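You operate a simulated robot arm through the tools that you are given. There is no shell and no other tool.

The job below is to be done with a simulated two-armed robot. You get a single attempt, and the scene is never put back.

TASK
Take the blue tuft and put it on the feed belt of the carder. Take the yellow batt and leave it on the top of the drying rack. Take the small pink bundle and put it on the second shelf from the bottom of the open rack. Take the shade block labelled "mint" from the top shelf of the open rack and leave it on the silver sheet. Take the tied teal hank and leave it on the top shelf of the open rack. Put one of the wide bobbins from the grey workbench on the blue plate. Any order will do. Set down upright: wide bobbin.

It is judged by the outcome, as a careful person would: the job done as asked, and still so three seconds after it is handed in. It fails if anything else is knocked over, pushed out of place, dropped, spilled or broken. Flat cloth is picked up by pressing the open fingertips on it (5 to 10 N) and closing them slowly along it; thin cloth reads only 2 to 8 mm in the jaws.

THE ROBOT
Two 7-joint arms with two-finger grippers on one trunk, on a base that drives. Base frame: it is fixed to the floor where the robot stands at the start and does not move with it; the origin is under the middle of the robot, x ahead of it, y to its left, z up. Readings come in mm, rad, newtons and seconds.
The left shoulder is at the start at [15, 216, 1434], the right one opposite. With the tool pointing down near the work surface each hand reaches from about 100 to 720 mm from the robot's upright axis, wherever it stands, measured 20 degrees to its own side. Places, roughly: blue plate (11x9x1 cm) [3500, -600, 800]; blue tuft (8x6x4 cm) [-3700, -100, 800]; feed belt of the carder (15x23 cm) [-4340, -260, 800]; second shelf of the open rack [-3600, -3100, 500]; shade block [-3750, -2750, 1000]; silver sheet (13x12x1 cm) [-3700, -2900, 1100]; small pink bundle (10x5x3 cm) [-3700, -2700, 800]; tied teal hank (19x5x4 cm) [-3500, -3200, 500]; top of the drying rack [-7200, -1900, 1300]; top shelf of the open rack [-3600, -3100, 1100]; wide bobbin [3750, -1000, 750]; yellow batt (17x6x5 cm) [-3600, 0, 200]. Payload 3.43 kg a hand.
Tool frame (each hand has its own): the origin (TCP) lies between the finger pads and is the grasp point; the fingertips stand 20 mm ahead of it; z points along the fingers, y is the line along which they close. The gripper opens to 124 mm. The gripper's body begins 93 mm behind the TCP.
Orientation is told as [roll, pitch, yaw] about the base's x, y, z axes, in that order, counted from this pose: with the fingers straight down and closing along the base's y, the tool's x points along the base's -x, its y along +y and its z along -z.

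THE INTERFACE
- The arms move only by the tool apply_moves. It takes "left_plan", "right_plan" or both (then of equal length, played together; a hand with none holds still); each is a list of rows, each a list of 7 numbers: the shift along the tool's x, y, z in units of 40 mm (1.0 is 40 mm), then the turn, a rotation vector about the tool's x, y, z in units of 5 degrees (1.0 is 5 degrees), then the opening, from 0 (shut) to 1 (fully open). In form: [[tx, ty, tz, wx, wy, wz, hand], ...]. A call has 1 to 20 rows; each row shifts and turns the commanded pose from where the row before left it, along the tool's axes as they then stand. A call with a number of a shift or a turn outside -1 to 1 is refused whole. Rows are played at 5 a second. More than 50 mm and 0.15 rad between two rows, or a gripper value outside its range, and nothing of the call is played. A pose out of reach is approached as far as the arm can. The call stops where the force on the tool passes 40 N (or 10 N more than at its start, if that is more) or the arm is blocked; 0.2 s more then pass. Each finger travels about 72 mm/s and halts on what it meets, pressing with about 44 N; the grip force reading is that of the motor and also rises with nothing between the fingers. The clock runs only during rows and for 0.2 s after the last one: add rows that do not move to give the fingers time. The reply holds the time, the measured pose of the TCP, the force on the tool along the base axes, the opening and the grip force, in the units named above and with some noise, with the torque about the TCP (base axes, N m) and any sound that the robot's microphone picked up, and new pictures: "show" is both (left out), scene, wrist or none (wrist: the cameras of the hands that moved).
- Cameras (640 x 400 px; columns grow to the right, rows downward): "scene" is now at [105.8, -13.6, 1588.8]; the picture's right is [-0.02, -1.00, 0.00], its down [-0.70, 0.01, -0.72] and it looks along [0.71, -0.01, -0.70] (base axes); focal length 277 px, centre (320, 200). "left" rides on the left gripper at [82, -14, -140] in its tool frame; the picture's right is [0.17, 0.99, 0.00], its down [-0.83, 0.14, -0.54] and it looks along [-0.53, 0.09, 0.84] (tool axes); focal length 243 px, centre (320, 200). "right" rides on the right gripper at [82, 14, -140] in its tool frame; the picture's right is [-0.17, 0.99, 0.00], its down [-0.83, -0.14, -0.54] and it looks along [-0.53, -0.09, 0.84] (tool axes); focal length 243 px, centre (320, 200). There is no depth. A picture from a camera that has moved, and an enlarged one, comes with that camera's place and axes in the base frame and with its lens. The place of the scene camera against the robot may be out by one fixed shift of up to 25 mm in any direction.
- slide_trunk(by): slides the trunk up (or, below 0, down) by that many mm; the arms and the scene camera ride with it, the base frame stays. It gives what a move gives, with no picture.
- drive_base(legs): drives the robot by 1 to 6 legs, each [ahead, left, turn to the left] in mm, mm and rad, along the robot's own axes; the way and the turn of a leg run together, so that a leg with both is an arc; at most 1500 mm and 3.142 rad a leg. The arms and the cameras ride along, it lands a little off, and it stops where it bumps. It gives what a move gives, and a new picture of the scene camera.
- aim_head(pan, tilt): turns the head with the scene camera to pan (to the left, within 1.396 rad either way) and tilt (down, from -0.506 to 1.204), counted from straight ahead of the robot. It gives what a move gives, and a new picture of the scene camera.
- enlarge(camera, box): a new picture of the part [left, top, right, bottom] of that camera's present view, enlarged. The clock stands still meanwhile.
- job_done(): hands the job in; it is judged then, once.

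Places have to be worked out from the pictures, the camera data and where the tool is seen. Open the grippers and draw the arms clear of the work before you hand the job in, unless the task says otherwise.

The tools are called after "Request:" as name(argument=value, ...) on one line, values as JSON. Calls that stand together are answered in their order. apply_moves: Moves the arms, as the interface text tells. Its arguments: {"type":"object","properties":{"left_plan":{"type":"array","items":{"type":"array","items":{"type":"number"}}},"right_plan":{"type":"array","items":{"type":"array","items":{"type":"number"}}},"show":{"type":"string","enum":["both","scene","wrist","none"]}},"required":[]} The other tools are called the same way: slide_trunk (by) slides the trunk up or down; drive_base (legs) drives the base; aim_head (pan, tilt) turns the head that bears the scene camera; enlarge (camera, box) takes an enlarged picture of a part of a camera's view; job_done () hands the job in.

At the start:

```text
t: 0.0
left_tcp_pos: [646.7, 292.6, 1039.2]
left_ee_rot: [0.002, 0.0, -0.001]
left_wrist_force: [-1.0, 0.0, 0.2]
left_ft_torque: [-0.03, 0.03, -0.01]
left_grip_width: 124.0
left_grip_force: 0.0
right_tcp_pos: [602.5, -244.3, 1049.2]
right_ee_rot: [0.001, 0.0, 0.0]
right_wrist_force: [0.0, -0.1, -0.3]
right_ft_torque: [0.0, -0.01, 0.03]
right_grip_width: 123.8
right_grip_force: 0.0
trunk travel left (down, up): [-578.0, 13.0]
robot x, y, heading: [-1.1, 0.6, -0.001]
head pan, tilt: [-0.021, 0.773]
```

scene: 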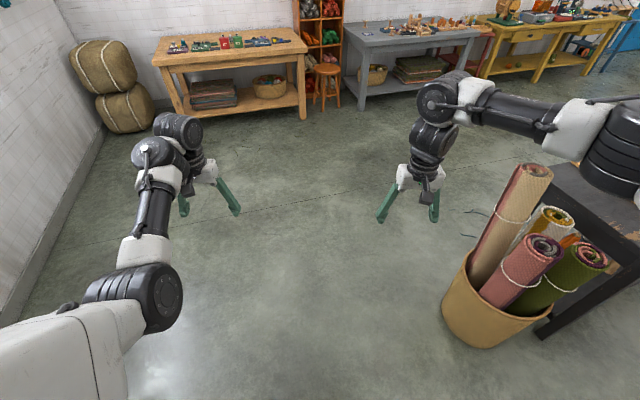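
right: 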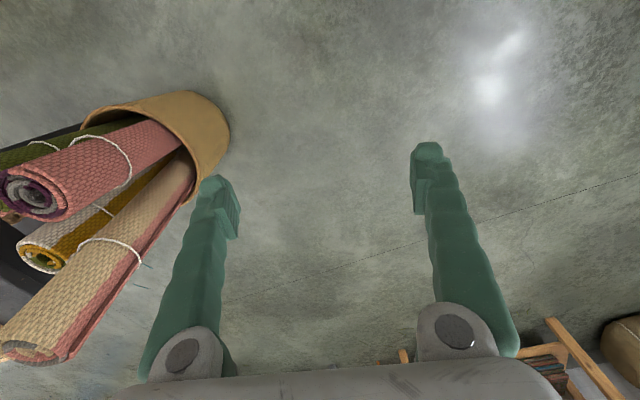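
left: 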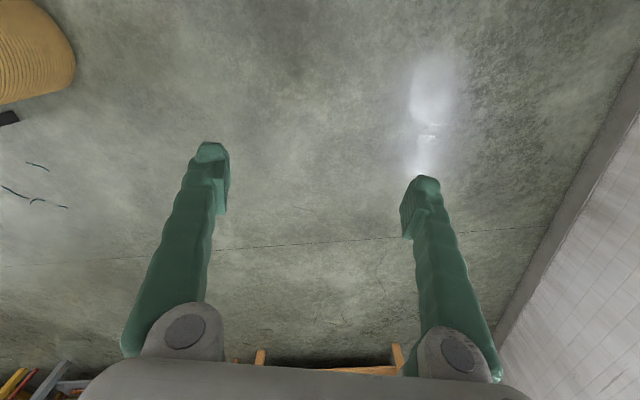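

I see a room with workbenches ahead; I'll look around with the head first to learn the layout before I drive.

Request:
aim_head(pan=-0.15, tilt=0.25)

Request:
aim_head(pan=-1.3, tilt=0.4)

Request:
aim_head(pan=1.3, tilt=0.4)

```text
t: 0.9
left_tcp_pos: [645.7, 292.9, 1038.8]
left_ee_rot: [0.0, 0.001, 0.001]
left_wrist_force: [-0.1, 1.0, -0.4]
left_ft_torque: [0.01, 0.01, -0.02]
left_grip_width: 124.0
left_grip_force: 0.2
right_tcp_pos: [603.0, -245.6, 1048.5]
right_ee_rot: [0.0, -0.001, 0.001]
right_wrist_force: [0.0, 0.3, 0.9]
right_ft_torque: [0.0, -0.02, 0.01]
right_grip_width: 124.0
right_grip_force: 0.1
trunk travel left (down, up): [-578.0, 13.0]
robot x, y, heading: [-0.9, 2.5, 0.001]
head pan, tilt: [-0.15, 0.25]
camera scene: at [116.3, -25.8, 1635.8], right [-0.15, -0.99, 0.0], down [-0.24, 0.04, -0.97], along [0.96, -0.14, -0.25], focal length 277 px, centre (320, 200)
```

scene: 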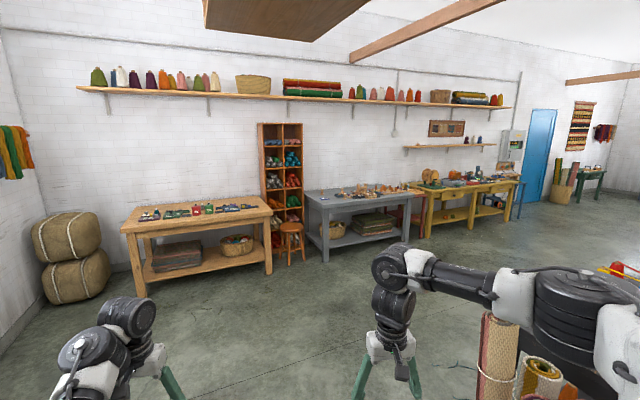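

```text
t: 2.3
left_tcp_pos: [646.1, 292.6, 1038.4]
left_ee_rot: [0.001, -0.001, 0.001]
left_wrist_force: [0.3, -0.5, -0.1]
left_ft_torque: [0.0, 0.01, 0.02]
left_grip_width: 124.1
left_grip_force: 0.0
right_tcp_pos: [602.1, -244.5, 1049.2]
right_ee_rot: [0.0, 0.0, -0.001]
right_wrist_force: [-0.5, 0.3, -0.1]
right_ft_torque: [0.0, 0.01, -0.04]
right_grip_width: 124.0
right_grip_force: 0.0
trunk travel left (down, up): [-578.0, 13.0]
robot x, y, heading: [0.1, -1.7, -0.001]
head pan, tilt: [-1.3, 0.4]
camera scene: at [48.8, -101.1, 1621.9], right [-0.96, -0.27, 0.0], down [-0.1, 0.37, -0.92], along [0.25, -0.89, -0.39], focal length 277 px, centre (320, 200)
```

scene: 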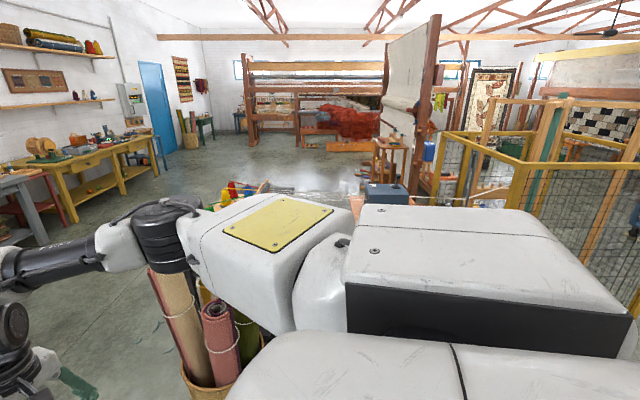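

```text
t: 4.7
left_tcp_pos: [645.9, 293.0, 1037.9]
left_ee_rot: [0.0, -0.001, -0.001]
left_wrist_force: [0.4, -0.1, -0.1]
left_ft_torque: [0.03, 0.0, -0.01]
left_grip_width: 124.0
left_grip_force: 0.1
right_tcp_pos: [602.6, -244.7, 1049.1]
right_ee_rot: [0.001, 0.0, 0.0]
right_wrist_force: [-0.5, 0.0, -0.6]
right_ft_torque: [0.03, 0.02, 0.01]
right_grip_width: 123.7
right_grip_force: 0.2
trunk travel left (down, up): [-578.0, 13.0]
robot x, y, heading: [1.0, -0.3, 0.001]
head pan, tilt: [1.3, 0.4]
camera scene: at [48.8, 77.3, 1621.8], right [0.96, -0.27, 0.0], down [-0.1, -0.37, -0.92], along [0.25, 0.89, -0.39], focal length 277 px, centre (320, 200)
```

scene: 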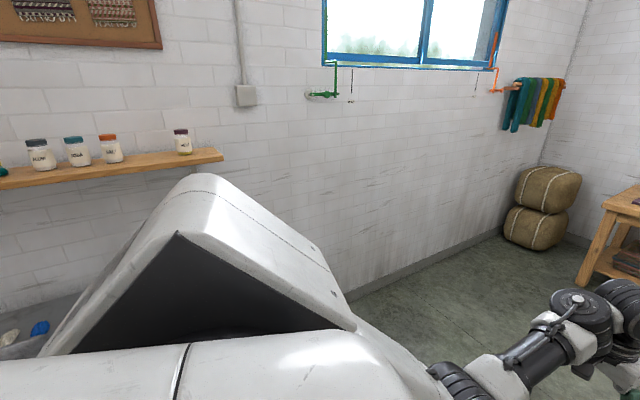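

The grey bench lies ahead to the right. I'll aim at it and enlarge it to see the bobbins and the plate.

Request:
aim_head(pan=-0.22, tilt=0.25)

Request:
enlarge(camera="scene", box=[260, 160, 420, 260])

```text
t: 6.3
left_tcp_pos: [647.6, 292.5, 1039.1]
left_ee_rot: [0.0, 0.001, 0.001]
left_wrist_force: [-0.1, -0.7, 0.4]
left_ft_torque: [0.02, 0.03, -0.02]
left_grip_width: 124.0
left_grip_force: 0.1
right_tcp_pos: [603.0, -246.6, 1049.9]
right_ee_rot: [0.0, 0.0, 0.0]
right_wrist_force: [-0.3, 0.8, 0.4]
right_ft_torque: [0.0, -0.01, -0.01]
right_grip_width: 124.0
right_grip_force: 0.1
trunk travel left (down, up): [-578.0, 13.0]
robot x, y, heading: [-0.2, 2.1, -0.003]
head pan, tilt: [-0.22, 0.25]
camera scene: at [115.1, -32.2, 1635.8], right [-0.22, -0.98, 0.0], down [-0.24, 0.05, -0.97], along [0.95, -0.21, -0.25], focal length 277 px, centre (320, 200)
```

scene: 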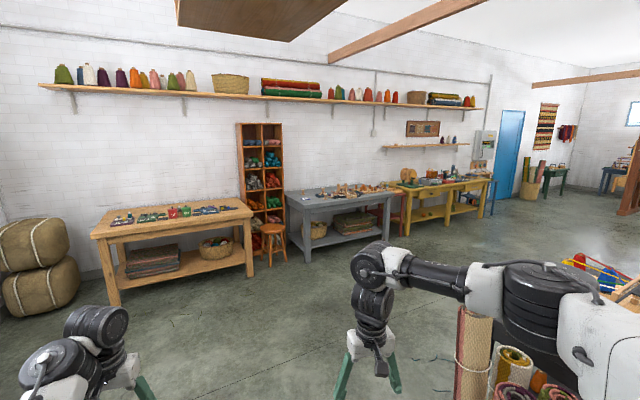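

```text
4.00 times, centred on (340, 210) of scene
camera zoom: at [115.1, -32.2, 1635.8], right [-0.22, -0.98, 0.0], down [-0.24, 0.05, -0.97], along [0.95, -0.21, -0.25], focal length 1110 px, centre (240, 160)
```

zoom: 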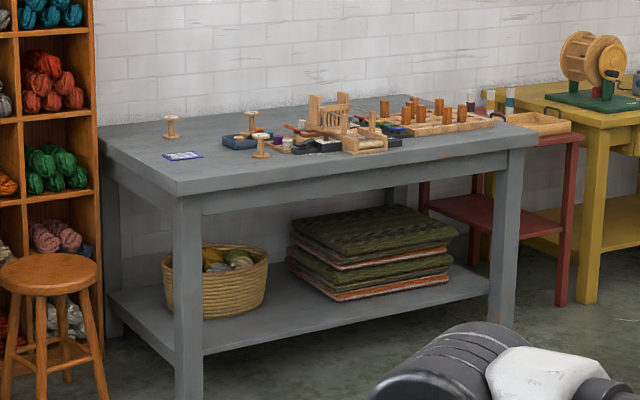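

The grey bench seems rotated about 0.2 rad against the base frame; its front-left corner is near [3020,-500]. I'll drive closer in stages, staying clear of the basket of rugs at about [840,-1100].

Request:
drive_base(legs=[[1400, 0, 0], [800, -600, 0]])

Request:
aim_head(pan=0.0, tilt=0.7)

```text
t: 22.9
left_tcp_pos: [2841.3, -285.7, 1038.3]
left_ee_rot: [0.0, 0.001, 0.009]
left_wrist_force: [0.1, 0.6, -0.2]
left_ft_torque: [-0.05, 0.01, -0.03]
left_grip_width: 123.9
left_grip_force: 0.1
right_tcp_pos: [2803.1, -823.8, 1048.5]
right_ee_rot: [0.0, 0.001, 0.009]
right_wrist_force: [0.4, 0.1, -0.5]
right_ft_torque: [0.01, -0.01, -0.02]
right_grip_width: 124.1
right_grip_force: 0.1
trunk travel left (down, up): [-578.0, 13.0]
robot x, y, heading: [2198.0, -587.1, 0.012]
head pan, tilt: [-0.22, 0.25]
camera scene: at [2312.6, -616.2, 1635.9], right [-0.21, -0.98, 0.0], down [-0.24, 0.05, -0.97], along [0.95, -0.2, -0.25], focal length 277 px, centre (320, 200)
```

scene: 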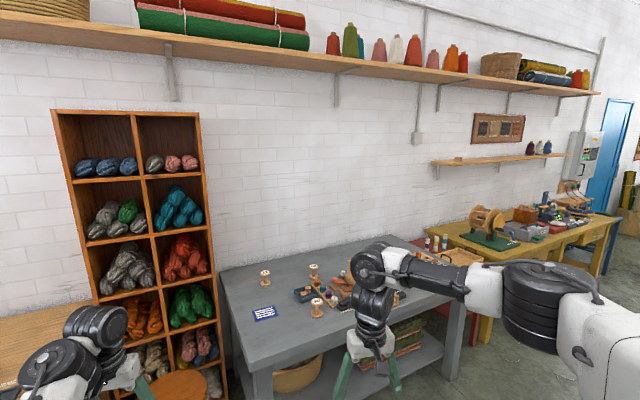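

```text
t: 23.8
left_tcp_pos: [2840.8, -287.1, 1038.0]
left_ee_rot: [0.0, 0.0, 0.01]
left_wrist_force: [-0.8, -0.3, -0.2]
left_ft_torque: [0.0, -0.01, 0.01]
left_grip_width: 124.3
left_grip_force: 0.0
right_tcp_pos: [2803.0, -824.4, 1048.9]
right_ee_rot: [0.0, 0.002, 0.008]
right_wrist_force: [0.0, 0.4, 0.7]
right_ft_torque: [-0.01, -0.01, -0.01]
right_grip_width: 124.3
right_grip_force: 0.1
trunk travel left (down, up): [-578.0, 13.0]
robot x, y, heading: [2198.5, -585.1, 0.003]
head pan, tilt: [0.0, 0.7]
camera scene: at [2306.5, -596.1, 1595.1], right [0.01, -1.0, 0.0], down [-0.64, -0.01, -0.77], along [0.77, 0.01, -0.64], focal length 277 px, centre (320, 200)
```

scene: 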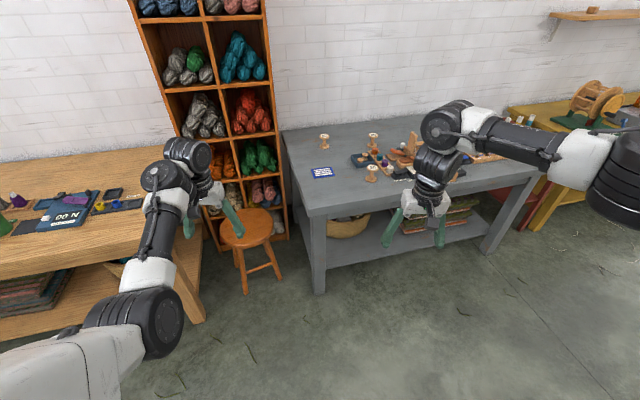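

The bench front edge runs about 0.23 rad rotated, with the plate near [3490,-590] and the nearest wide bobbin near [3440,-843]. I'll drive so that I face the bench squarely.

Request:
drive_base(legs=[[590, -72, 0.225]])

Request:
aim_head(pan=-0.2, tilt=0.85)

Request:
enlarge(camera="scene", box=[200, 80, 440, 230])

Request:
enlarge(camera="right", box=[0, 0, 640, 400])

```text
t: 27.9
left_tcp_pos: [3347.2, -146.0, 1038.9]
left_ee_rot: [0.0, -0.001, 0.237]
left_wrist_force: [-0.1, 0.0, -0.8]
left_ft_torque: [-0.04, -0.01, -0.01]
left_grip_width: 123.9
left_grip_force: 0.1
right_tcp_pos: [3432.2, -679.1, 1049.4]
right_ee_rot: [-0.001, -0.001, 0.238]
right_wrist_force: [0.7, -0.4, 0.0]
right_ft_torque: [0.01, -0.02, 0.01]
right_grip_width: 123.8
right_grip_force: 0.1
trunk travel left (down, up): [-578.0, 13.0]
robot x, y, heading: [2794.5, -581.8, 0.235]
head pan, tilt: [0.0, 0.7]
camera scene: at [2894.5, -569.5, 1595.1], right [0.24, -0.97, 0.0], down [-0.63, -0.15, -0.77], along [0.74, 0.18, -0.64], focal length 277 px, centre (320, 200)
```

scene: 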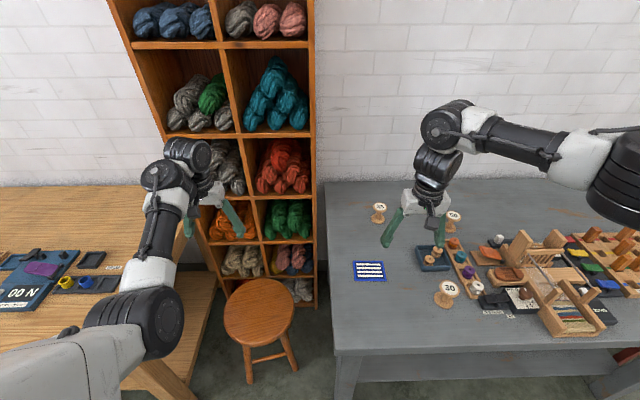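

```text
t: 28.6
left_tcp_pos: [3349.3, -145.3, 1038.7]
left_ee_rot: [0.0, 0.0, 0.238]
left_wrist_force: [0.9, -0.2, 0.5]
left_ft_torque: [-0.01, -0.01, 0.0]
left_grip_width: 123.9
left_grip_force: 0.0
right_tcp_pos: [3431.7, -679.2, 1048.0]
right_ee_rot: [0.0, -0.001, 0.237]
right_wrist_force: [0.0, -0.6, -0.2]
right_ft_torque: [0.01, 0.01, 0.01]
right_grip_width: 123.9
right_grip_force: 0.0
trunk travel left (down, up): [-578.0, 13.0]
robot x, y, heading: [2793.1, -581.9, 0.239]
head pan, tilt: [-0.201, 0.85]
camera scene: at [2891.3, -586.4, 1582.7], right [0.04, -1.0, 0.0], down [-0.75, -0.03, -0.66], along [0.66, 0.02, -0.75], focal length 277 px, centre (320, 200)
```

scene: 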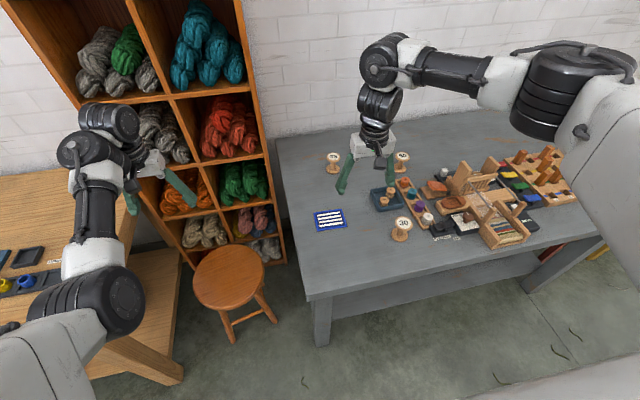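

```text
2.67 times, centred on (320, 155) of scene
camera zoom: at [2891.3, -586.4, 1582.7], right [0.04, -1.0, 0.0], down [-0.75, -0.03, -0.66], along [0.66, 0.02, -0.75], focal length 740 px, centre (320, 320)
```

zoom: 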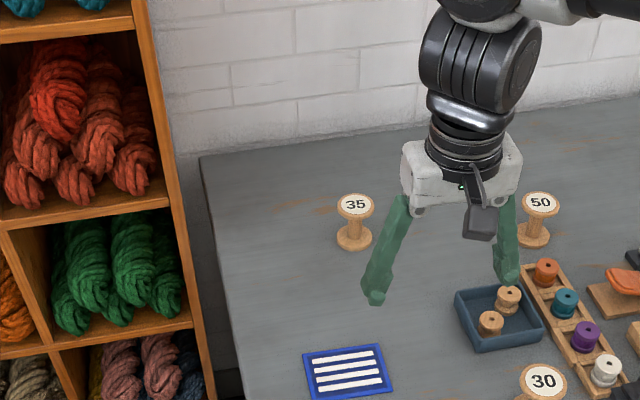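

```text
1.00 times, centred on (320, 200) of right (not enlarged: the box is as wide or as high as the picture)
camera zoom: at [3349.9, -685.6, 1189.4], right [-0.07, 1.0, 0.0], down [0.84, 0.06, 0.54], along [0.54, 0.04, -0.84], focal length 243 px, centre (320, 200)
```

zoom: 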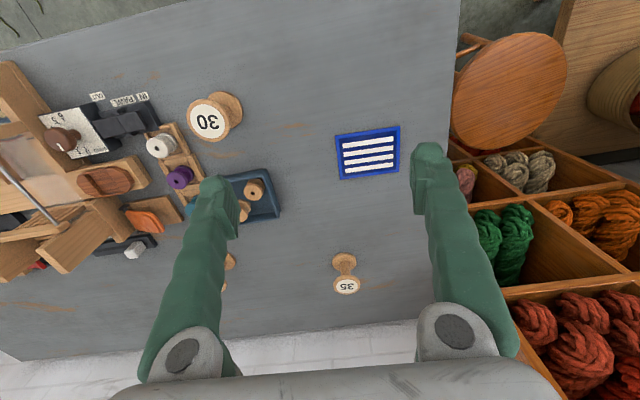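

I see three spools labelled 30, 35 and 50, and smaller ones in a blue tray. I want to look closely at everything on the bench before choosing which are the wide bobbins.

Request:
enlarge(camera="scene", box=[360, 140, 480, 250])

Request:
enlarge(camera="scene", box=[440, 130, 600, 250])

Request:
enlarge(camera="right", box=[130, 60, 300, 280])

Request:
enlarge(camera="scene", box=[300, 140, 420, 240])

```text
3.64 times, centred on (420, 195) of scene
camera zoom: at [2891.3, -586.4, 1582.7], right [0.04, -1.0, 0.0], down [-0.75, -0.03, -0.66], along [0.66, 0.02, -0.75], focal length 1009 px, centre (-44, 218)
```

zoom: 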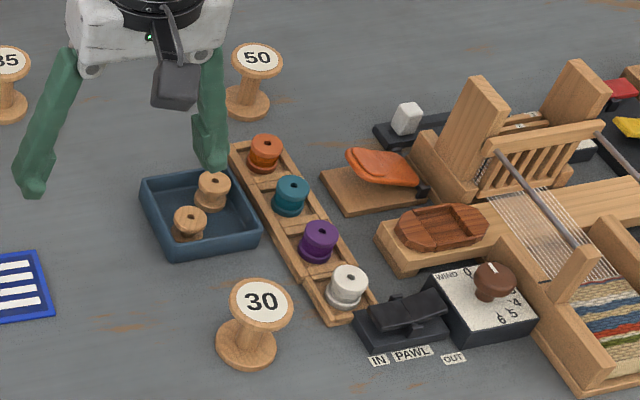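

```text
3.33 times, centred on (520, 190) of scene
camera zoom: at [2891.3, -586.4, 1582.7], right [0.04, -1.0, 0.0], down [-0.75, -0.03, -0.66], along [0.66, 0.02, -0.75], focal length 925 px, centre (-347, 233)
```

zoom: 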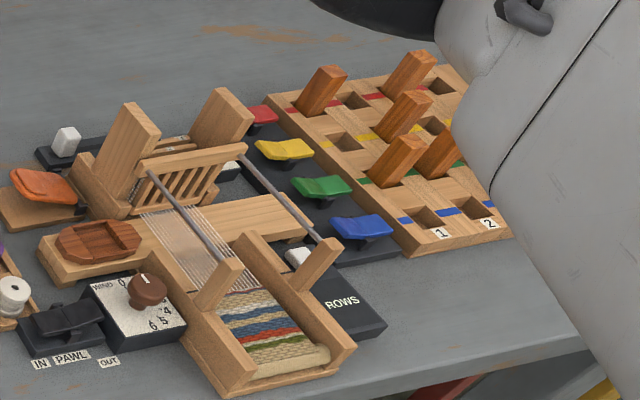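

```text
1.82 times, centred on (215, 170) of right
camera zoom: at [3349.9, -685.6, 1189.4], right [-0.07, 1.0, 0.0], down [0.84, 0.06, 0.54], along [0.54, 0.04, -0.84], focal length 441 px, centre (511, 254)
```

zoom: 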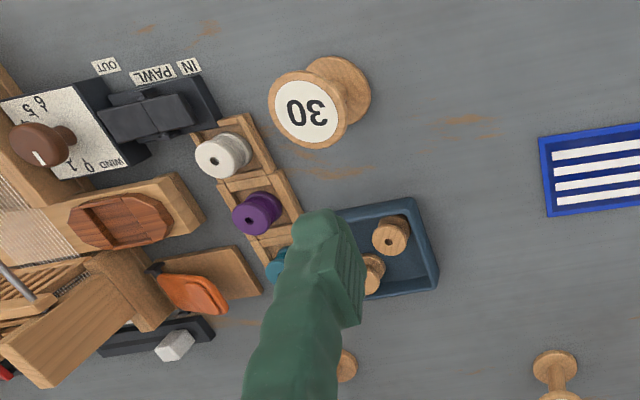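

```text
4.00 times, centred on (360, 190) of scene
camera zoom: at [2891.3, -586.4, 1582.7], right [0.04, -1.0, 0.0], down [-0.75, -0.03, -0.66], along [0.66, 0.02, -0.75], focal length 1110 px, centre (160, 240)
```

zoom: 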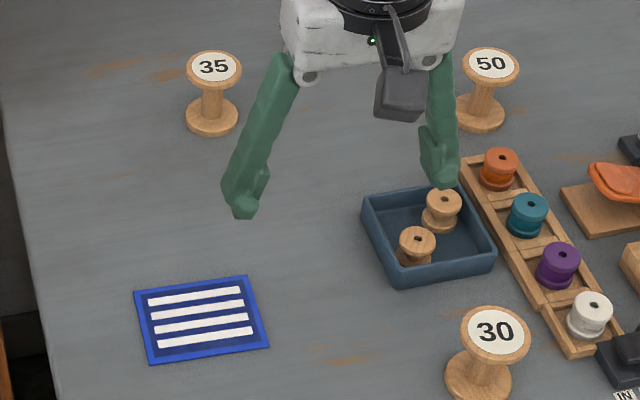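

I'll zoom in on each labelled spool to compare their shapes.

Request:
enlarge(camera="scene", box=[380, 205, 430, 250])

Request:
enlarge(camera="scene", box=[380, 140, 430, 185])

Request:
enlarge(camera="scene", box=[310, 140, 360, 185])

Request:
enlarge(camera="scene", box=[365, 175, 425, 225])

```text
8.89 times, centred on (405, 228) of scene
camera zoom: at [2891.3, -586.4, 1582.7], right [0.04, -1.0, 0.0], down [-0.75, -0.03, -0.66], along [0.66, 0.02, -0.75], focal length 2466 px, centre (-436, -44)
```

zoom: 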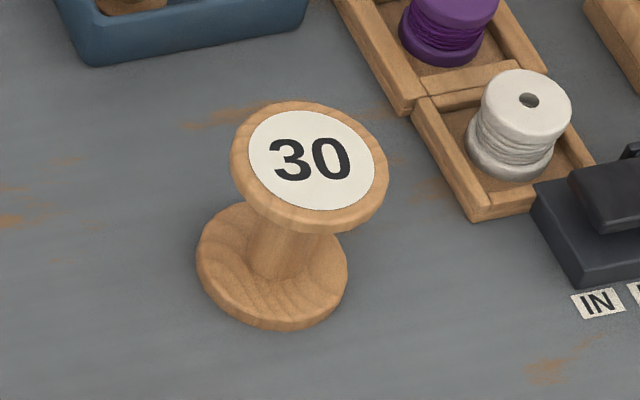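

```text
8.89 times, centred on (405, 162) of scene
camera zoom: at [2891.3, -586.4, 1582.7], right [0.04, -1.0, 0.0], down [-0.75, -0.03, -0.66], along [0.66, 0.02, -0.75], focal length 2466 px, centre (-436, 533)
```

zoom: 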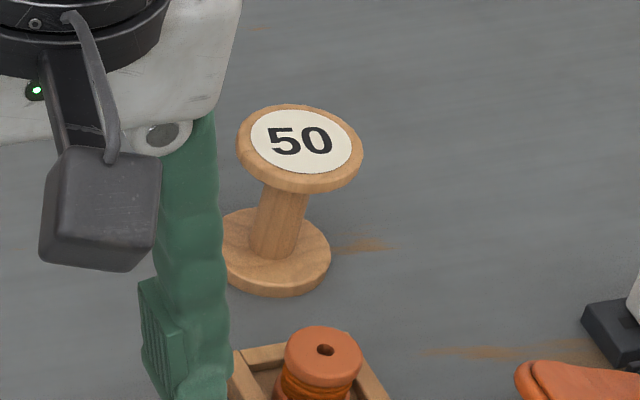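

```text
8.89 times, centred on (335, 162) of scene
camera zoom: at [2891.3, -586.4, 1582.7], right [0.04, -1.0, 0.0], down [-0.75, -0.03, -0.66], along [0.66, 0.02, -0.75], focal length 2466 px, centre (187, 533)
```

zoom: 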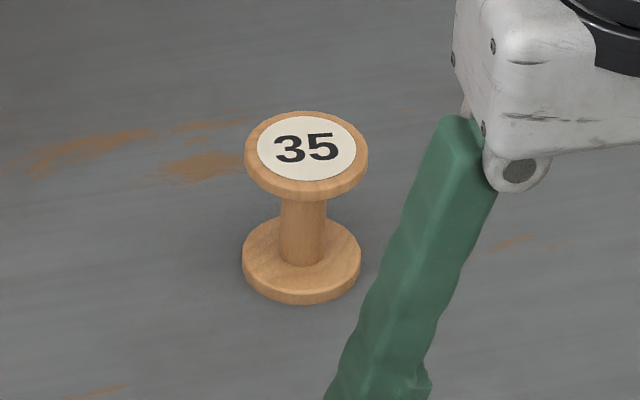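

```text
8.00 times, centred on (395, 200) of scene
camera zoom: at [2891.3, -586.4, 1582.7], right [0.04, -1.0, 0.0], down [-0.75, -0.03, -0.66], along [0.66, 0.02, -0.75], focal length 2219 px, centre (-280, 200)
```

zoom: 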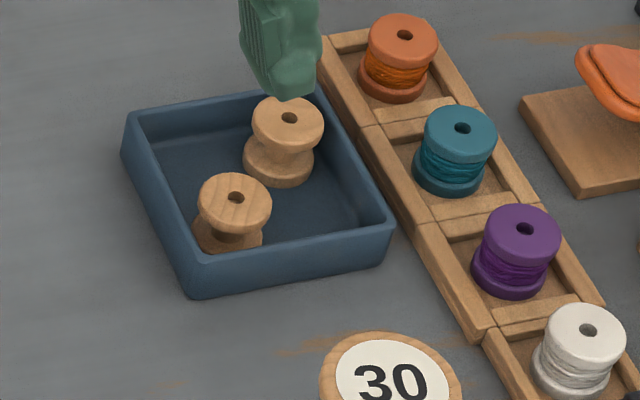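

All three labelled spools share the same wide-flanged shape; the "50" one best matches the place given. I'll look down to see how much room there is between my base and the bench.

Request:
aim_head(pan=-0.3, tilt=1.2)

```text
t: 29.4
left_tcp_pos: [3348.6, -147.3, 1038.4]
left_ee_rot: [0.0, -0.001, 0.237]
left_wrist_force: [0.6, 0.4, 0.6]
left_ft_torque: [0.02, 0.03, 0.0]
left_grip_width: 124.1
left_grip_force: 0.0
right_tcp_pos: [3432.3, -679.3, 1050.3]
right_ee_rot: [-0.001, 0.001, 0.238]
right_wrist_force: [0.3, -1.1, 0.3]
right_ft_torque: [0.01, -0.02, -0.01]
right_grip_width: 123.9
right_grip_force: 0.1
trunk travel left (down, up): [-578.0, 13.0]
robot x, y, heading: [2791.6, -584.9, 0.24]
head pan, tilt: [-0.3, 1.201]
camera scene: at [2868.7, -592.8, 1559.1], right [-0.06, -1.0, 0.0], down [-0.93, 0.06, -0.36], along [0.36, -0.02, -0.93], focal length 277 px, centre (320, 200)
```

scene: 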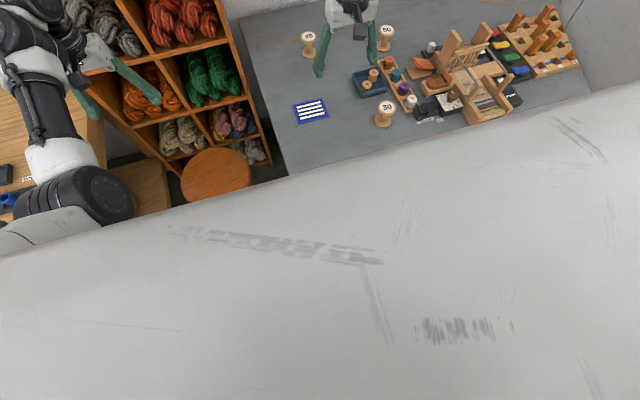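

My chest hides the base, so I'll creep in moderately: about 110 mm ahead and 175 mm to the right, which keeps roughly 290 mm from my axis to the bench edge.

Request:
drive_base(legs=[[0, -176, 0], [100, 0, 0]])

Request:
aim_head(pan=-0.4, tilt=0.75)

```text
t: 33.3
left_tcp_pos: [3487.4, -294.5, 1040.0]
left_ee_rot: [0.0, -0.001, 0.238]
left_wrist_force: [0.0, 0.6, 0.2]
left_ft_torque: [0.02, -0.06, -0.03]
left_grip_width: 124.1
left_grip_force: 0.0
right_tcp_pos: [3569.7, -829.3, 1051.1]
right_ee_rot: [0.0, -0.001, 0.239]
right_wrist_force: [0.3, -0.5, 0.4]
right_ft_torque: [0.03, -0.02, -0.01]
right_grip_width: 124.1
right_grip_force: 0.0
trunk travel left (down, up): [-578.0, 13.0]
robot x, y, heading: [2927.2, -736.0, 0.236]
head pan, tilt: [-0.3, 1.201]
camera scene: at [3005.0, -742.4, 1559.2], right [-0.06, -1.0, 0.0], down [-0.93, 0.06, -0.36], along [0.36, -0.02, -0.93], focal length 277 px, centre (320, 200)
```

scene: 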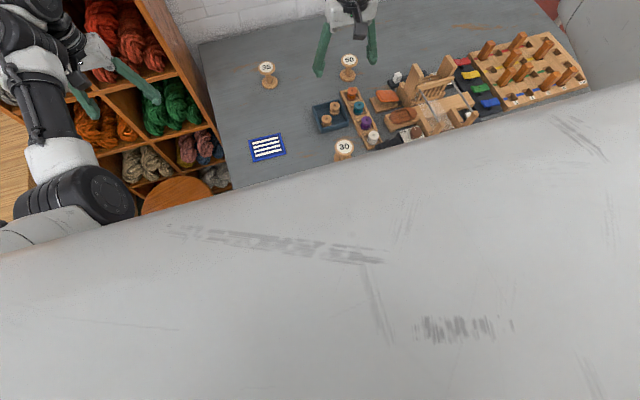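

```text
t: 34.2
left_tcp_pos: [3487.4, -295.4, 1038.6]
left_ee_rot: [0.0, 0.0, 0.238]
left_wrist_force: [0.4, -0.2, 0.6]
left_ft_torque: [-0.02, 0.0, 0.0]
left_grip_width: 124.3
left_grip_force: 0.1
right_tcp_pos: [3570.8, -827.1, 1048.9]
right_ee_rot: [0.0, 0.0, 0.238]
right_wrist_force: [-0.4, 0.3, 0.6]
right_ft_torque: [-0.02, 0.01, -0.01]
right_grip_width: 124.2
right_grip_force: 0.2
trunk travel left (down, up): [-578.0, 13.0]
robot x, y, heading: [2926.7, -732.4, 0.235]
head pan, tilt: [-0.4, 0.75]
camera scene: at [3033.5, -751.6, 1590.7], right [-0.16, -0.99, 0.0], down [-0.67, 0.11, -0.73], along [0.72, -0.12, -0.68], focal length 277 px, centre (320, 200)
```

scene: 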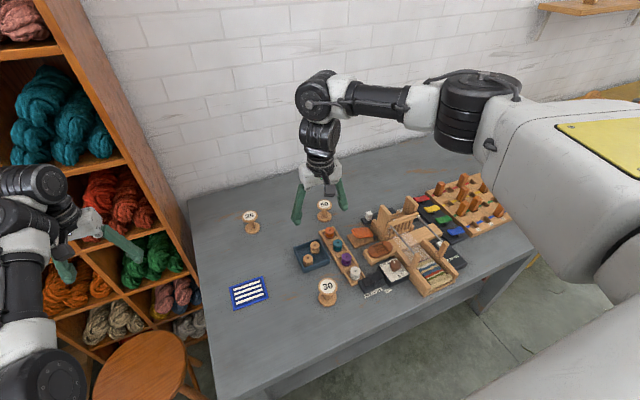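

The move landed cleanly; I'm now about 315 mm from the edge. I'll view the "50" bobbin with the right wrist camera to place it exactly.

Request:
enlarge(camera="right", box=[0, 0, 640, 400])

Request:
enlarge(camera="scene", box=[220, 180, 380, 320])

```text
1.00 times, centred on (320, 200) of right (not enlarged: the box is as wide or as high as the picture)
camera zoom: at [3488.3, -834.9, 1189.5], right [-0.07, 1.0, 0.0], down [0.84, 0.06, 0.54], along [0.54, 0.04, -0.84], focal length 243 px, centre (320, 200)
```

zoom: 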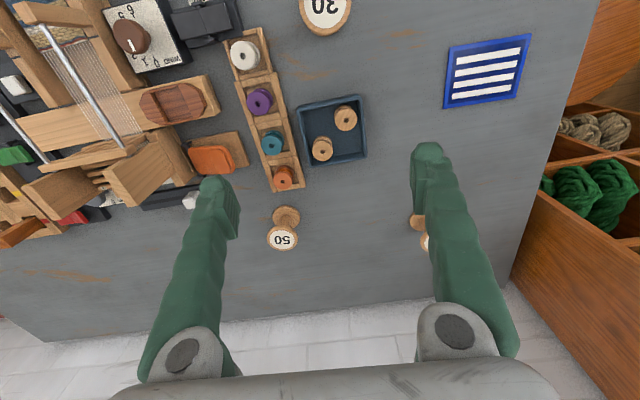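

```text
2.86 times, centred on (300, 250) of scene
camera zoom: at [3033.5, -751.6, 1590.7], right [-0.16, -0.99, 0.0], down [-0.67, 0.11, -0.73], along [0.72, -0.12, -0.68], focal length 792 px, centre (377, 57)
```

zoom: 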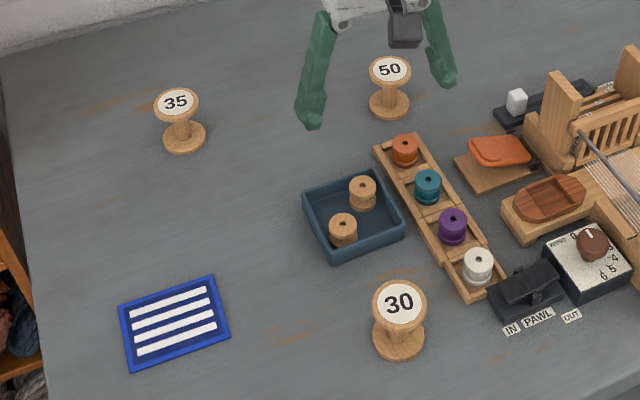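

The "50" bobbin's base sits at about [3783,-887,785], top near z 858: beyond straight-down reach. I'll raise both hands 160 mm, then lower the trunk to gain reach, and later tilt the tool forward.

Request:
apply_moves(left_plan=[[0, 0, -1, 0, 0, 0, 1], [0, 0, -1, 0, 0, 0, 1], [0, 0, -1, 0, 0, 0, 1], [0, 0, -1, 0, 0, 0, 1]], right_plan=[[0, 0, -1, 0, 0, 0, 1], [0, 0, -1, 0, 0, 0, 1], [0, 0, -1, 0, 0, 0, 1], [0, 0, -1, 0, 0, 0, 1]], show="none")

Request:
slide_trunk(by=-200)

```text
t: 34.5
left_tcp_pos: [3489.9, -295.4, 1054.3]
left_ee_rot: [-0.003, -0.014, 0.255]
left_wrist_force: [10.3, 0.5, -19.6]
left_ft_torque: [0.38, 0.03, 0.22]
left_grip_width: 123.9
left_grip_force: 0.0
left hand out of reach, approached as far as the arm can: row 1
right_tcp_pos: [3570.9, -827.7, 1067.3]
right_ee_rot: [0.001, 0.0, 0.236]
right_wrist_force: [0.5, -0.2, -0.5]
right_ft_torque: [-0.02, -0.04, -0.03]
right_grip_width: 124.0
right_grip_force: 0.0
trunk travel left (down, up): [-578.0, 13.0]
robot x, y, heading: [2928.6, -731.1, 0.232]
head pan, tilt: [-0.4, 0.75]
stopped in row 1 (left hand): the force on the tool passed its limit at 179 N (the readings are from after the stop); the commanded pose is now the measured one
```

```text
t: 34.8
left_tcp_pos: [3493.2, -296.2, 1051.9]
left_ee_rot: [-0.004, -0.016, 0.26]
left_wrist_force: [7.5, -3.0, -15.5]
left_ft_torque: [0.88, -0.02, 0.48]
left_grip_width: 124.1
left_grip_force: 0.0
right_tcp_pos: [3570.7, -827.8, 1063.6]
right_ee_rot: [0.0, 0.002, 0.24]
right_wrist_force: [0.8, 0.7, 0.3]
right_ft_torque: [-0.01, 0.01, -0.01]
right_grip_width: 123.8
right_grip_force: 0.0
trunk travel left (down, up): [-577.0, 14.0]
robot x, y, heading: [2928.0, -735.8, 0.242]
head pan, tilt: [-0.4, 0.75]
stopped: the force on the tool passed its limit at 48 N (the readings are from after the stop); the commanded pose is now the measured one
```

The left hand touched something while rising. I'll look at the left wrist camera and the scene right away.

Request:
enlarge(camera="left", box=[0, 0, 640, 400])

Request:
aim_head(pan=0.5, tilt=0.7)

```text
1.00 times, centred on (320, 200) of left (not enlarged: the box is as wide or as high as the picture)
camera zoom: at [3414.6, -330.5, 1192.0], right [-0.41, 0.91, -0.01], down [0.76, 0.35, 0.55], along [0.5, 0.22, -0.83], focal length 243 px, centre (320, 200)
```

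zoom: 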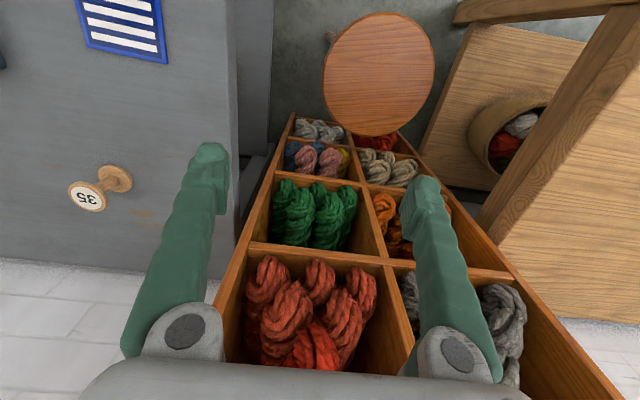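

```text
t: 36.0
left_tcp_pos: [3492.3, -295.6, 1053.1]
left_ee_rot: [-0.005, -0.017, 0.259]
left_wrist_force: [11.7, -10.8, -26.3]
left_ft_torque: [2.23, -0.36, 1.14]
left_grip_width: 124.1
left_grip_force: 0.0
right_tcp_pos: [3571.4, -828.4, 1065.0]
right_ee_rot: [0.001, 0.002, 0.238]
right_wrist_force: [-0.4, 0.1, -0.5]
right_ft_torque: [0.02, 0.01, 0.0]
right_grip_width: 123.9
right_grip_force: 0.2
trunk travel left (down, up): [-577.0, 14.0]
robot x, y, heading: [2927.2, -732.3, 0.237]
head pan, tilt: [0.499, 0.7]
camera scene: at [3016.0, -680.9, 1593.8], right [0.67, -0.74, 0.0], down [-0.48, -0.43, -0.76], along [0.57, 0.51, -0.64], focal length 277 px, centre (320, 200)
```

scene: 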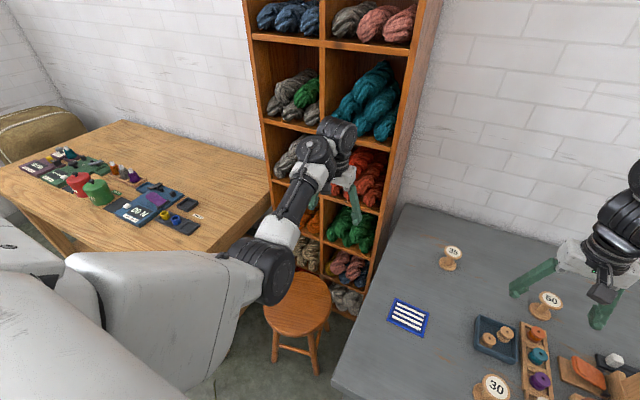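

The left wrist's upper knob is under a cubby shelf edge. I'll lower the left hand 16 mm back to where it was free, then draw it straight back from the cubby.

Request:
apply_moves(left_plan=[[0, 0, 0.2, 0, 0, 0, 1], [0.1, 0, 0.2, 0, 0, 0, 1], [0.5, 0, 0, 0, 0, 0, 1], [1, 0, 0, 0, 0, 0, 1], [1, 0, 0, 0, 0, 0, 1], [1, 0, 0, 0, 0, 0, 1]], show="both")

```text
t: 36.8
left_tcp_pos: [3477.5, -299.9, 1037.7]
left_ee_rot: [-0.005, -0.029, 0.265]
left_wrist_force: [10.6, -3.1, -19.5]
left_ft_torque: [1.07, -0.11, 0.52]
left_grip_width: 124.1
left_grip_force: 0.0
right_tcp_pos: [3571.3, -829.5, 1065.1]
right_ee_rot: [0.001, -0.001, 0.239]
right_wrist_force: [-0.3, -0.2, 0.1]
right_ft_torque: [0.01, 0.03, -0.02]
right_grip_width: 123.9
right_grip_force: 0.1
trunk travel left (down, up): [-577.0, 14.0]
robot x, y, heading: [2927.5, -730.7, 0.237]
head pan, tilt: [0.499, 0.7]
stopped in row 3 (left hand): the force on the tool passed its limit at 77 N (the readings are from after the stop); the commanded pose is now the measured one
camera scene: at [3014.9, -681.2, 1593.9], right [0.67, -0.74, 0.0], down [-0.48, -0.43, -0.77], along [0.57, 0.51, -0.64], focal length 277 px, centre (320, 200)
camera left: at [3397.5, -335.7, 1176.2], right [-0.42, 0.91, -0.01], down [0.75, 0.35, 0.56], along [0.51, 0.23, -0.83], focal length 243 px, centre (320, 200)
```

scene: 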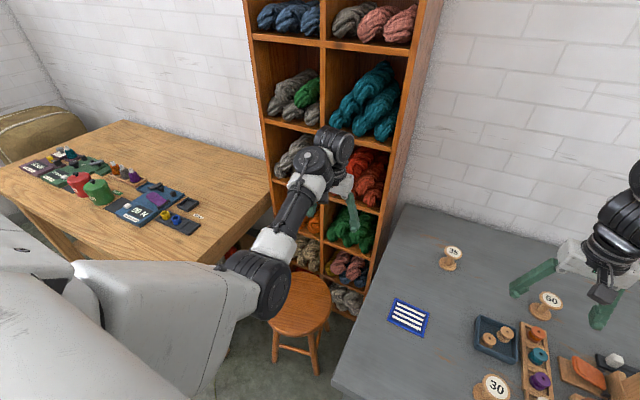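
left: 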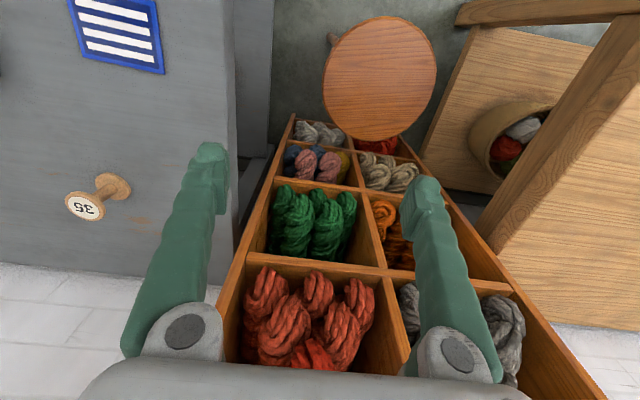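

The force persists even drawing back, so I need to see exactly what touches. I'll enlarge the scene view around the left wrist.

Request:
enlarge(camera="scene", box=[260, 80, 420, 250])

Request:
enlarge(camera="left", box=[60, 120, 540, 400])

```text
2.35 times, centred on (340, 165) of scene
camera zoom: at [3014.9, -681.2, 1593.9], right [0.67, -0.74, 0.0], down [-0.48, -0.43, -0.77], along [0.57, 0.51, -0.64], focal length 653 px, centre (273, 282)
```

zoom: 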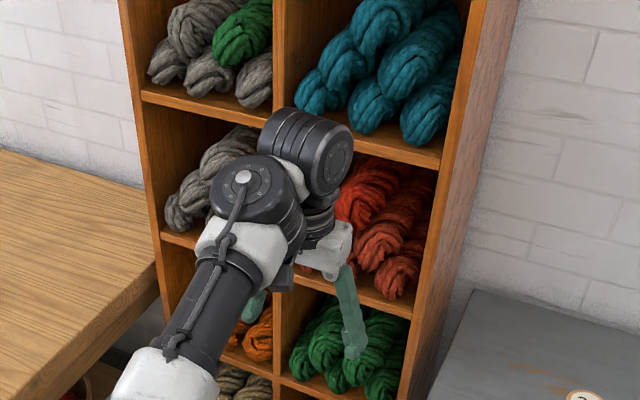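

```text
1.33 times, centred on (300, 260) of left
camera zoom: at [3397.5, -335.7, 1176.2], right [-0.42, 0.91, -0.01], down [0.75, 0.35, 0.56], along [0.51, 0.23, -0.83], focal length 324 px, centre (347, 120)
```

zoom: 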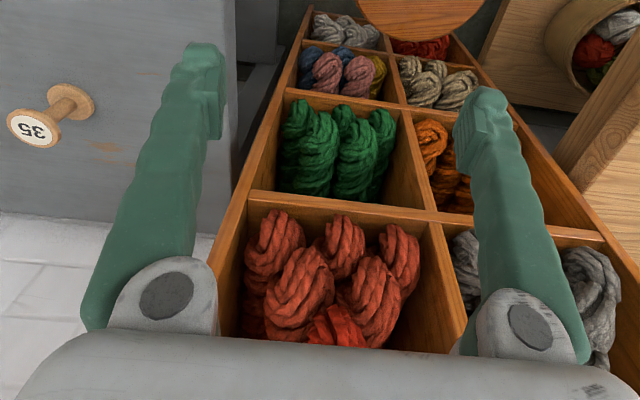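

The camera box of the left hand appears to be pressing against its own forearm (it resists both up and back), not the cubby, whose front plane I compute 260 mm ahead. I'll relieve it by lowering the left hand, which unfolds the wrist.

Request:
apply_moves(left_plan=[[0, 0, 0.3, 0, 0, 0, 1], [0, 0, 0.7, 0, 0, 0, 1], [0, 0, 1, 0, 0, 0, 1]], show="scene")

```text
t: 37.6
left_tcp_pos: [3478.6, -299.8, 956.2]
left_ee_rot: [-0.006, -0.023, 0.263]
left_wrist_force: [0.3, -0.3, -0.3]
left_ft_torque: [-0.03, -0.01, 0.01]
left_grip_width: 124.0
left_grip_force: 0.1
right_tcp_pos: [3570.9, -829.3, 1063.9]
right_ee_rot: [0.002, 0.002, 0.24]
right_wrist_force: [-0.5, 0.3, -0.3]
right_ft_torque: [-0.01, 0.01, 0.01]
right_grip_width: 123.9
right_grip_force: 0.1
trunk travel left (down, up): [-577.0, 14.0]
robot x, y, heading: [2927.2, -732.2, 0.236]
head pan, tilt: [0.499, 0.7]
camera scene: at [3016.4, -680.3, 1593.6], right [0.67, -0.74, 0.0], down [-0.48, -0.43, -0.76], along [0.57, 0.51, -0.64], focal length 277 px, centre (320, 200)
```

scene: 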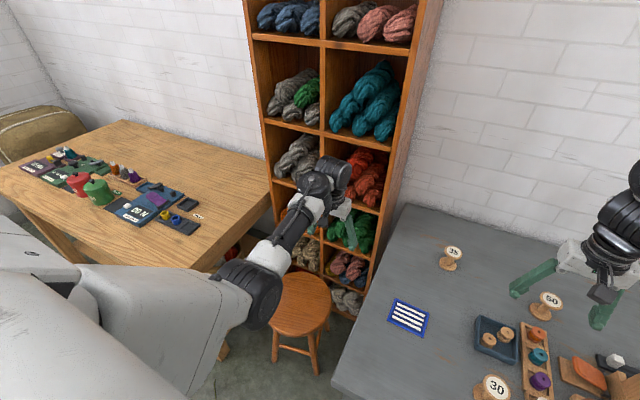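

Force is back to zero, so that was self-contact of the folded wrist. Now I'll tilt the right tool 40° forward in place, which unfolds its wrist and gains reach.

Request:
apply_moves(right_plan=[[0, 0, 0, 0, -1, 0, 1], [0, 0, 0, 0, -1, 0, 1], [0, 0, 0, 0, -1, 0, 1], [0, 0, 0, 0, -1, 0, 1], [0, 0, 0, 0, -1, 0, 1], [0, 0, 0, 0, -1, 0, 1], [0, 0, 0, 0, -1, 0, 1], [0, 0, 0, 0, -1, 0, 1]], show="wrist")

Request:
aim_head(pan=-0.3, tilt=0.75)

```text
t: 39.4
left_tcp_pos: [3479.5, -300.4, 956.5]
left_ee_rot: [-0.005, -0.023, 0.264]
left_wrist_force: [-0.3, -0.8, -0.1]
left_ft_torque: [-0.02, -0.01, 0.02]
left_grip_width: 124.1
left_grip_force: 0.0
right_tcp_pos: [3570.3, -827.8, 1065.4]
right_ee_rot: [0.001, -0.699, 0.236]
right_wrist_force: [-0.2, 0.0, -0.5]
right_ft_torque: [0.03, 0.01, -0.04]
right_grip_width: 123.9
right_grip_force: 0.0
trunk travel left (down, up): [-577.0, 14.0]
robot x, y, heading: [2928.4, -729.3, 0.237]
head pan, tilt: [0.499, 0.7]
camera right: at [3418.5, -851.9, 1120.3], right [-0.11, 0.99, 0.11], down [0.31, -0.07, 0.95], along [0.94, 0.14, -0.3], focal length 243 px, centre (320, 200)
```

right: 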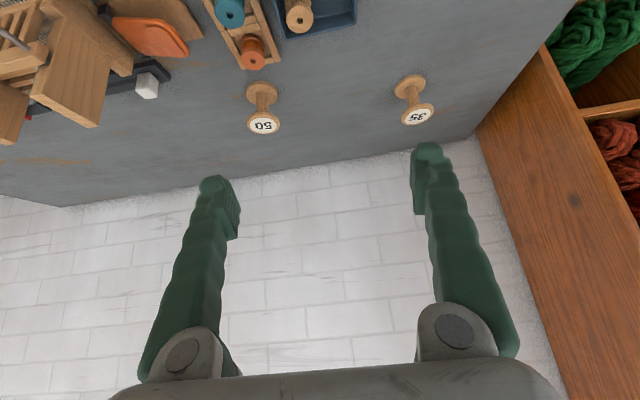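

```text
t: 40.5
left_tcp_pos: [3478.9, -300.3, 957.3]
left_ee_rot: [-0.006, -0.025, 0.264]
left_wrist_force: [1.0, -0.9, -1.6]
left_ft_torque: [0.0, -0.01, 0.01]
left_grip_width: 123.9
left_grip_force: 0.0
right_tcp_pos: [3571.1, -827.1, 1064.6]
right_ee_rot: [0.002, -0.697, 0.237]
right_wrist_force: [-0.5, 0.1, -0.1]
right_ft_torque: [0.01, 0.02, 0.02]
right_grip_width: 124.0
right_grip_force: 0.0
trunk travel left (down, up): [-577.0, 14.0]
robot x, y, heading: [2926.9, -731.2, 0.24]
head pan, tilt: [-0.3, 0.75]
camera scene: at [3035.6, -743.1, 1589.5], right [-0.06, -1.0, 0.0], down [-0.68, 0.04, -0.73], along [0.73, -0.05, -0.68], focal length 277 px, centre (320, 200)
```

scene: 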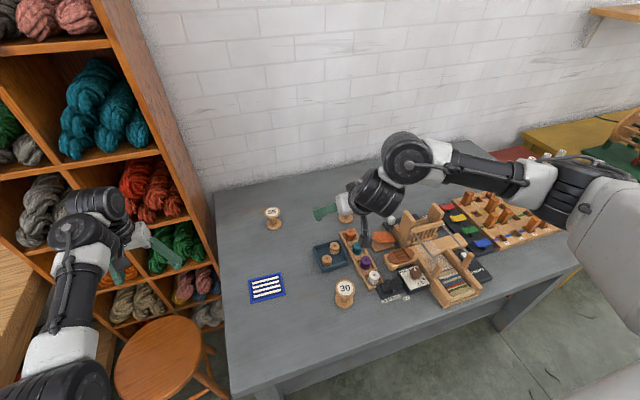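

The tilted view confirms the bobbin at about [3782,-884]. I'll approach: 104 mm right, 130 mm ahead and 100 mm down, stopping short of it to look again.

Request:
apply_moves(right_plan=[[-0.176, -0.52, 0.8, 0, 0, 0, 1], [-0.176, -0.52, 0.8, 0, 0, 0, 1], [-0.176, -0.52, 0.8, 0, 0, 0, 1], [-0.176, -0.52, 0.8, 0, 0, 0, 1], [-0.176, -0.52, 0.8, 0, 0, 0, 1]], show="both")

```text
t: 41.8
left_tcp_pos: [3479.9, -300.5, 955.9]
left_ee_rot: [-0.005, -0.022, 0.264]
left_wrist_force: [0.2, -0.5, -0.7]
left_ft_torque: [0.0, 0.06, 0.0]
left_grip_width: 124.1
left_grip_force: 0.0
right_tcp_pos: [3721.5, -898.8, 962.4]
right_ee_rot: [0.002, -0.694, 0.239]
right_wrist_force: [-0.1, 0.6, 0.0]
right_ft_torque: [-0.03, -0.02, 0.0]
right_grip_width: 124.0
right_grip_force: 0.1
trunk travel left (down, up): [-577.0, 14.0]
robot x, y, heading: [2927.1, -730.6, 0.238]
head pan, tilt: [-0.3, 0.75]
camera scene: at [3036.7, -742.9, 1589.4], right [-0.06, -1.0, 0.0], down [-0.68, 0.04, -0.73], along [0.73, -0.05, -0.68], focal length 277 px, centre (320, 200)
camera right: at [3569.5, -921.8, 1018.6], right [-0.11, 0.99, 0.11], down [0.32, -0.07, 0.95], along [0.94, 0.14, -0.31], focal length 243 px, centre (320, 200)
```

scene: 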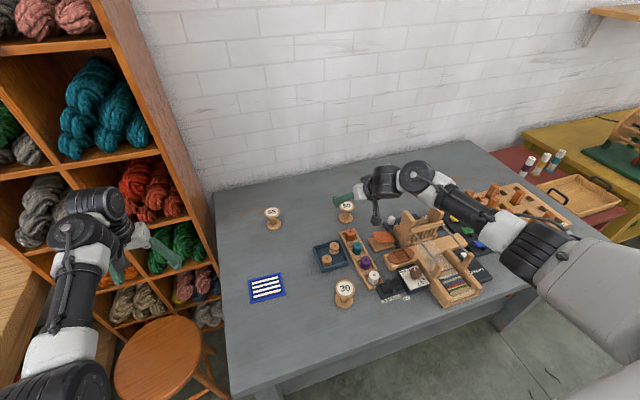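
right: 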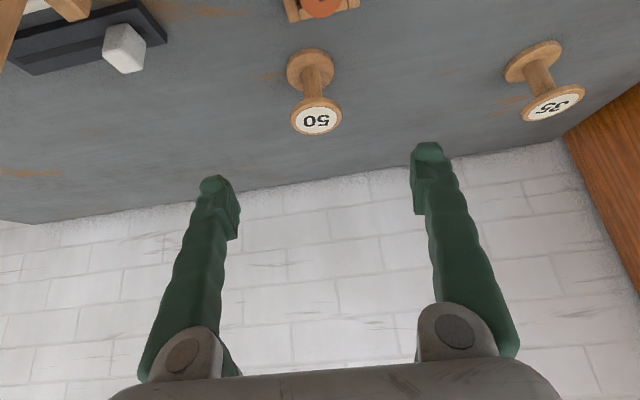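

Both views agree on [3783,-884] with the top near z 858. I'll move the open fingers down around the upper flange.

Request:
apply_moves(right_plan=[[0.15, 0, 0.79, 0, 0, 0, 1], [0.15, 0, 0.79, 0, 0, 0, 1], [0.15, 0, 0.79, 0, 0, 0, 1], [0.15, 0, 0.75, 0, 0, 0, 1], [0, 0, 0, 0, 0, 0, 1]], show="both")

```text
t: 43.0
left_tcp_pos: [3478.8, -299.9, 957.8]
left_ee_rot: [-0.006, -0.025, 0.264]
left_wrist_force: [-0.2, 0.4, 0.7]
left_ft_torque: [0.02, 0.0, 0.03]
left_grip_width: 124.3
left_grip_force: 0.0
right_tcp_pos: [3780.7, -883.9, 851.9]
right_ee_rot: [0.004, -0.699, 0.239]
right_wrist_force: [1.1, -0.4, 0.2]
right_ft_torque: [0.04, -0.01, 0.03]
right_grip_width: 124.0
right_grip_force: 0.1
trunk travel left (down, up): [-577.0, 14.0]
robot x, y, heading: [2925.7, -730.8, 0.238]
head pan, tilt: [-0.3, 0.75]
camera scene: at [3035.2, -744.1, 1589.6], right [-0.06, -1.0, 0.0], down [-0.68, 0.04, -0.73], along [0.73, -0.05, -0.68], focal length 277 px, centre (320, 200)
camera right: at [3629.6, -907.9, 909.0], right [-0.11, 0.99, 0.11], down [0.31, -0.07, 0.95], along [0.94, 0.14, -0.3], focal length 243 px, centre (320, 200)
```

scene: 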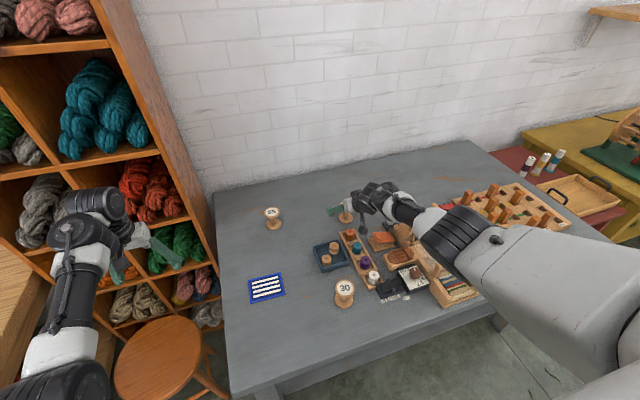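
right: 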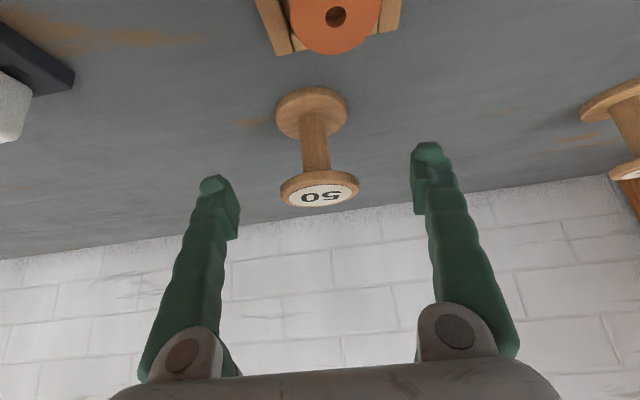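

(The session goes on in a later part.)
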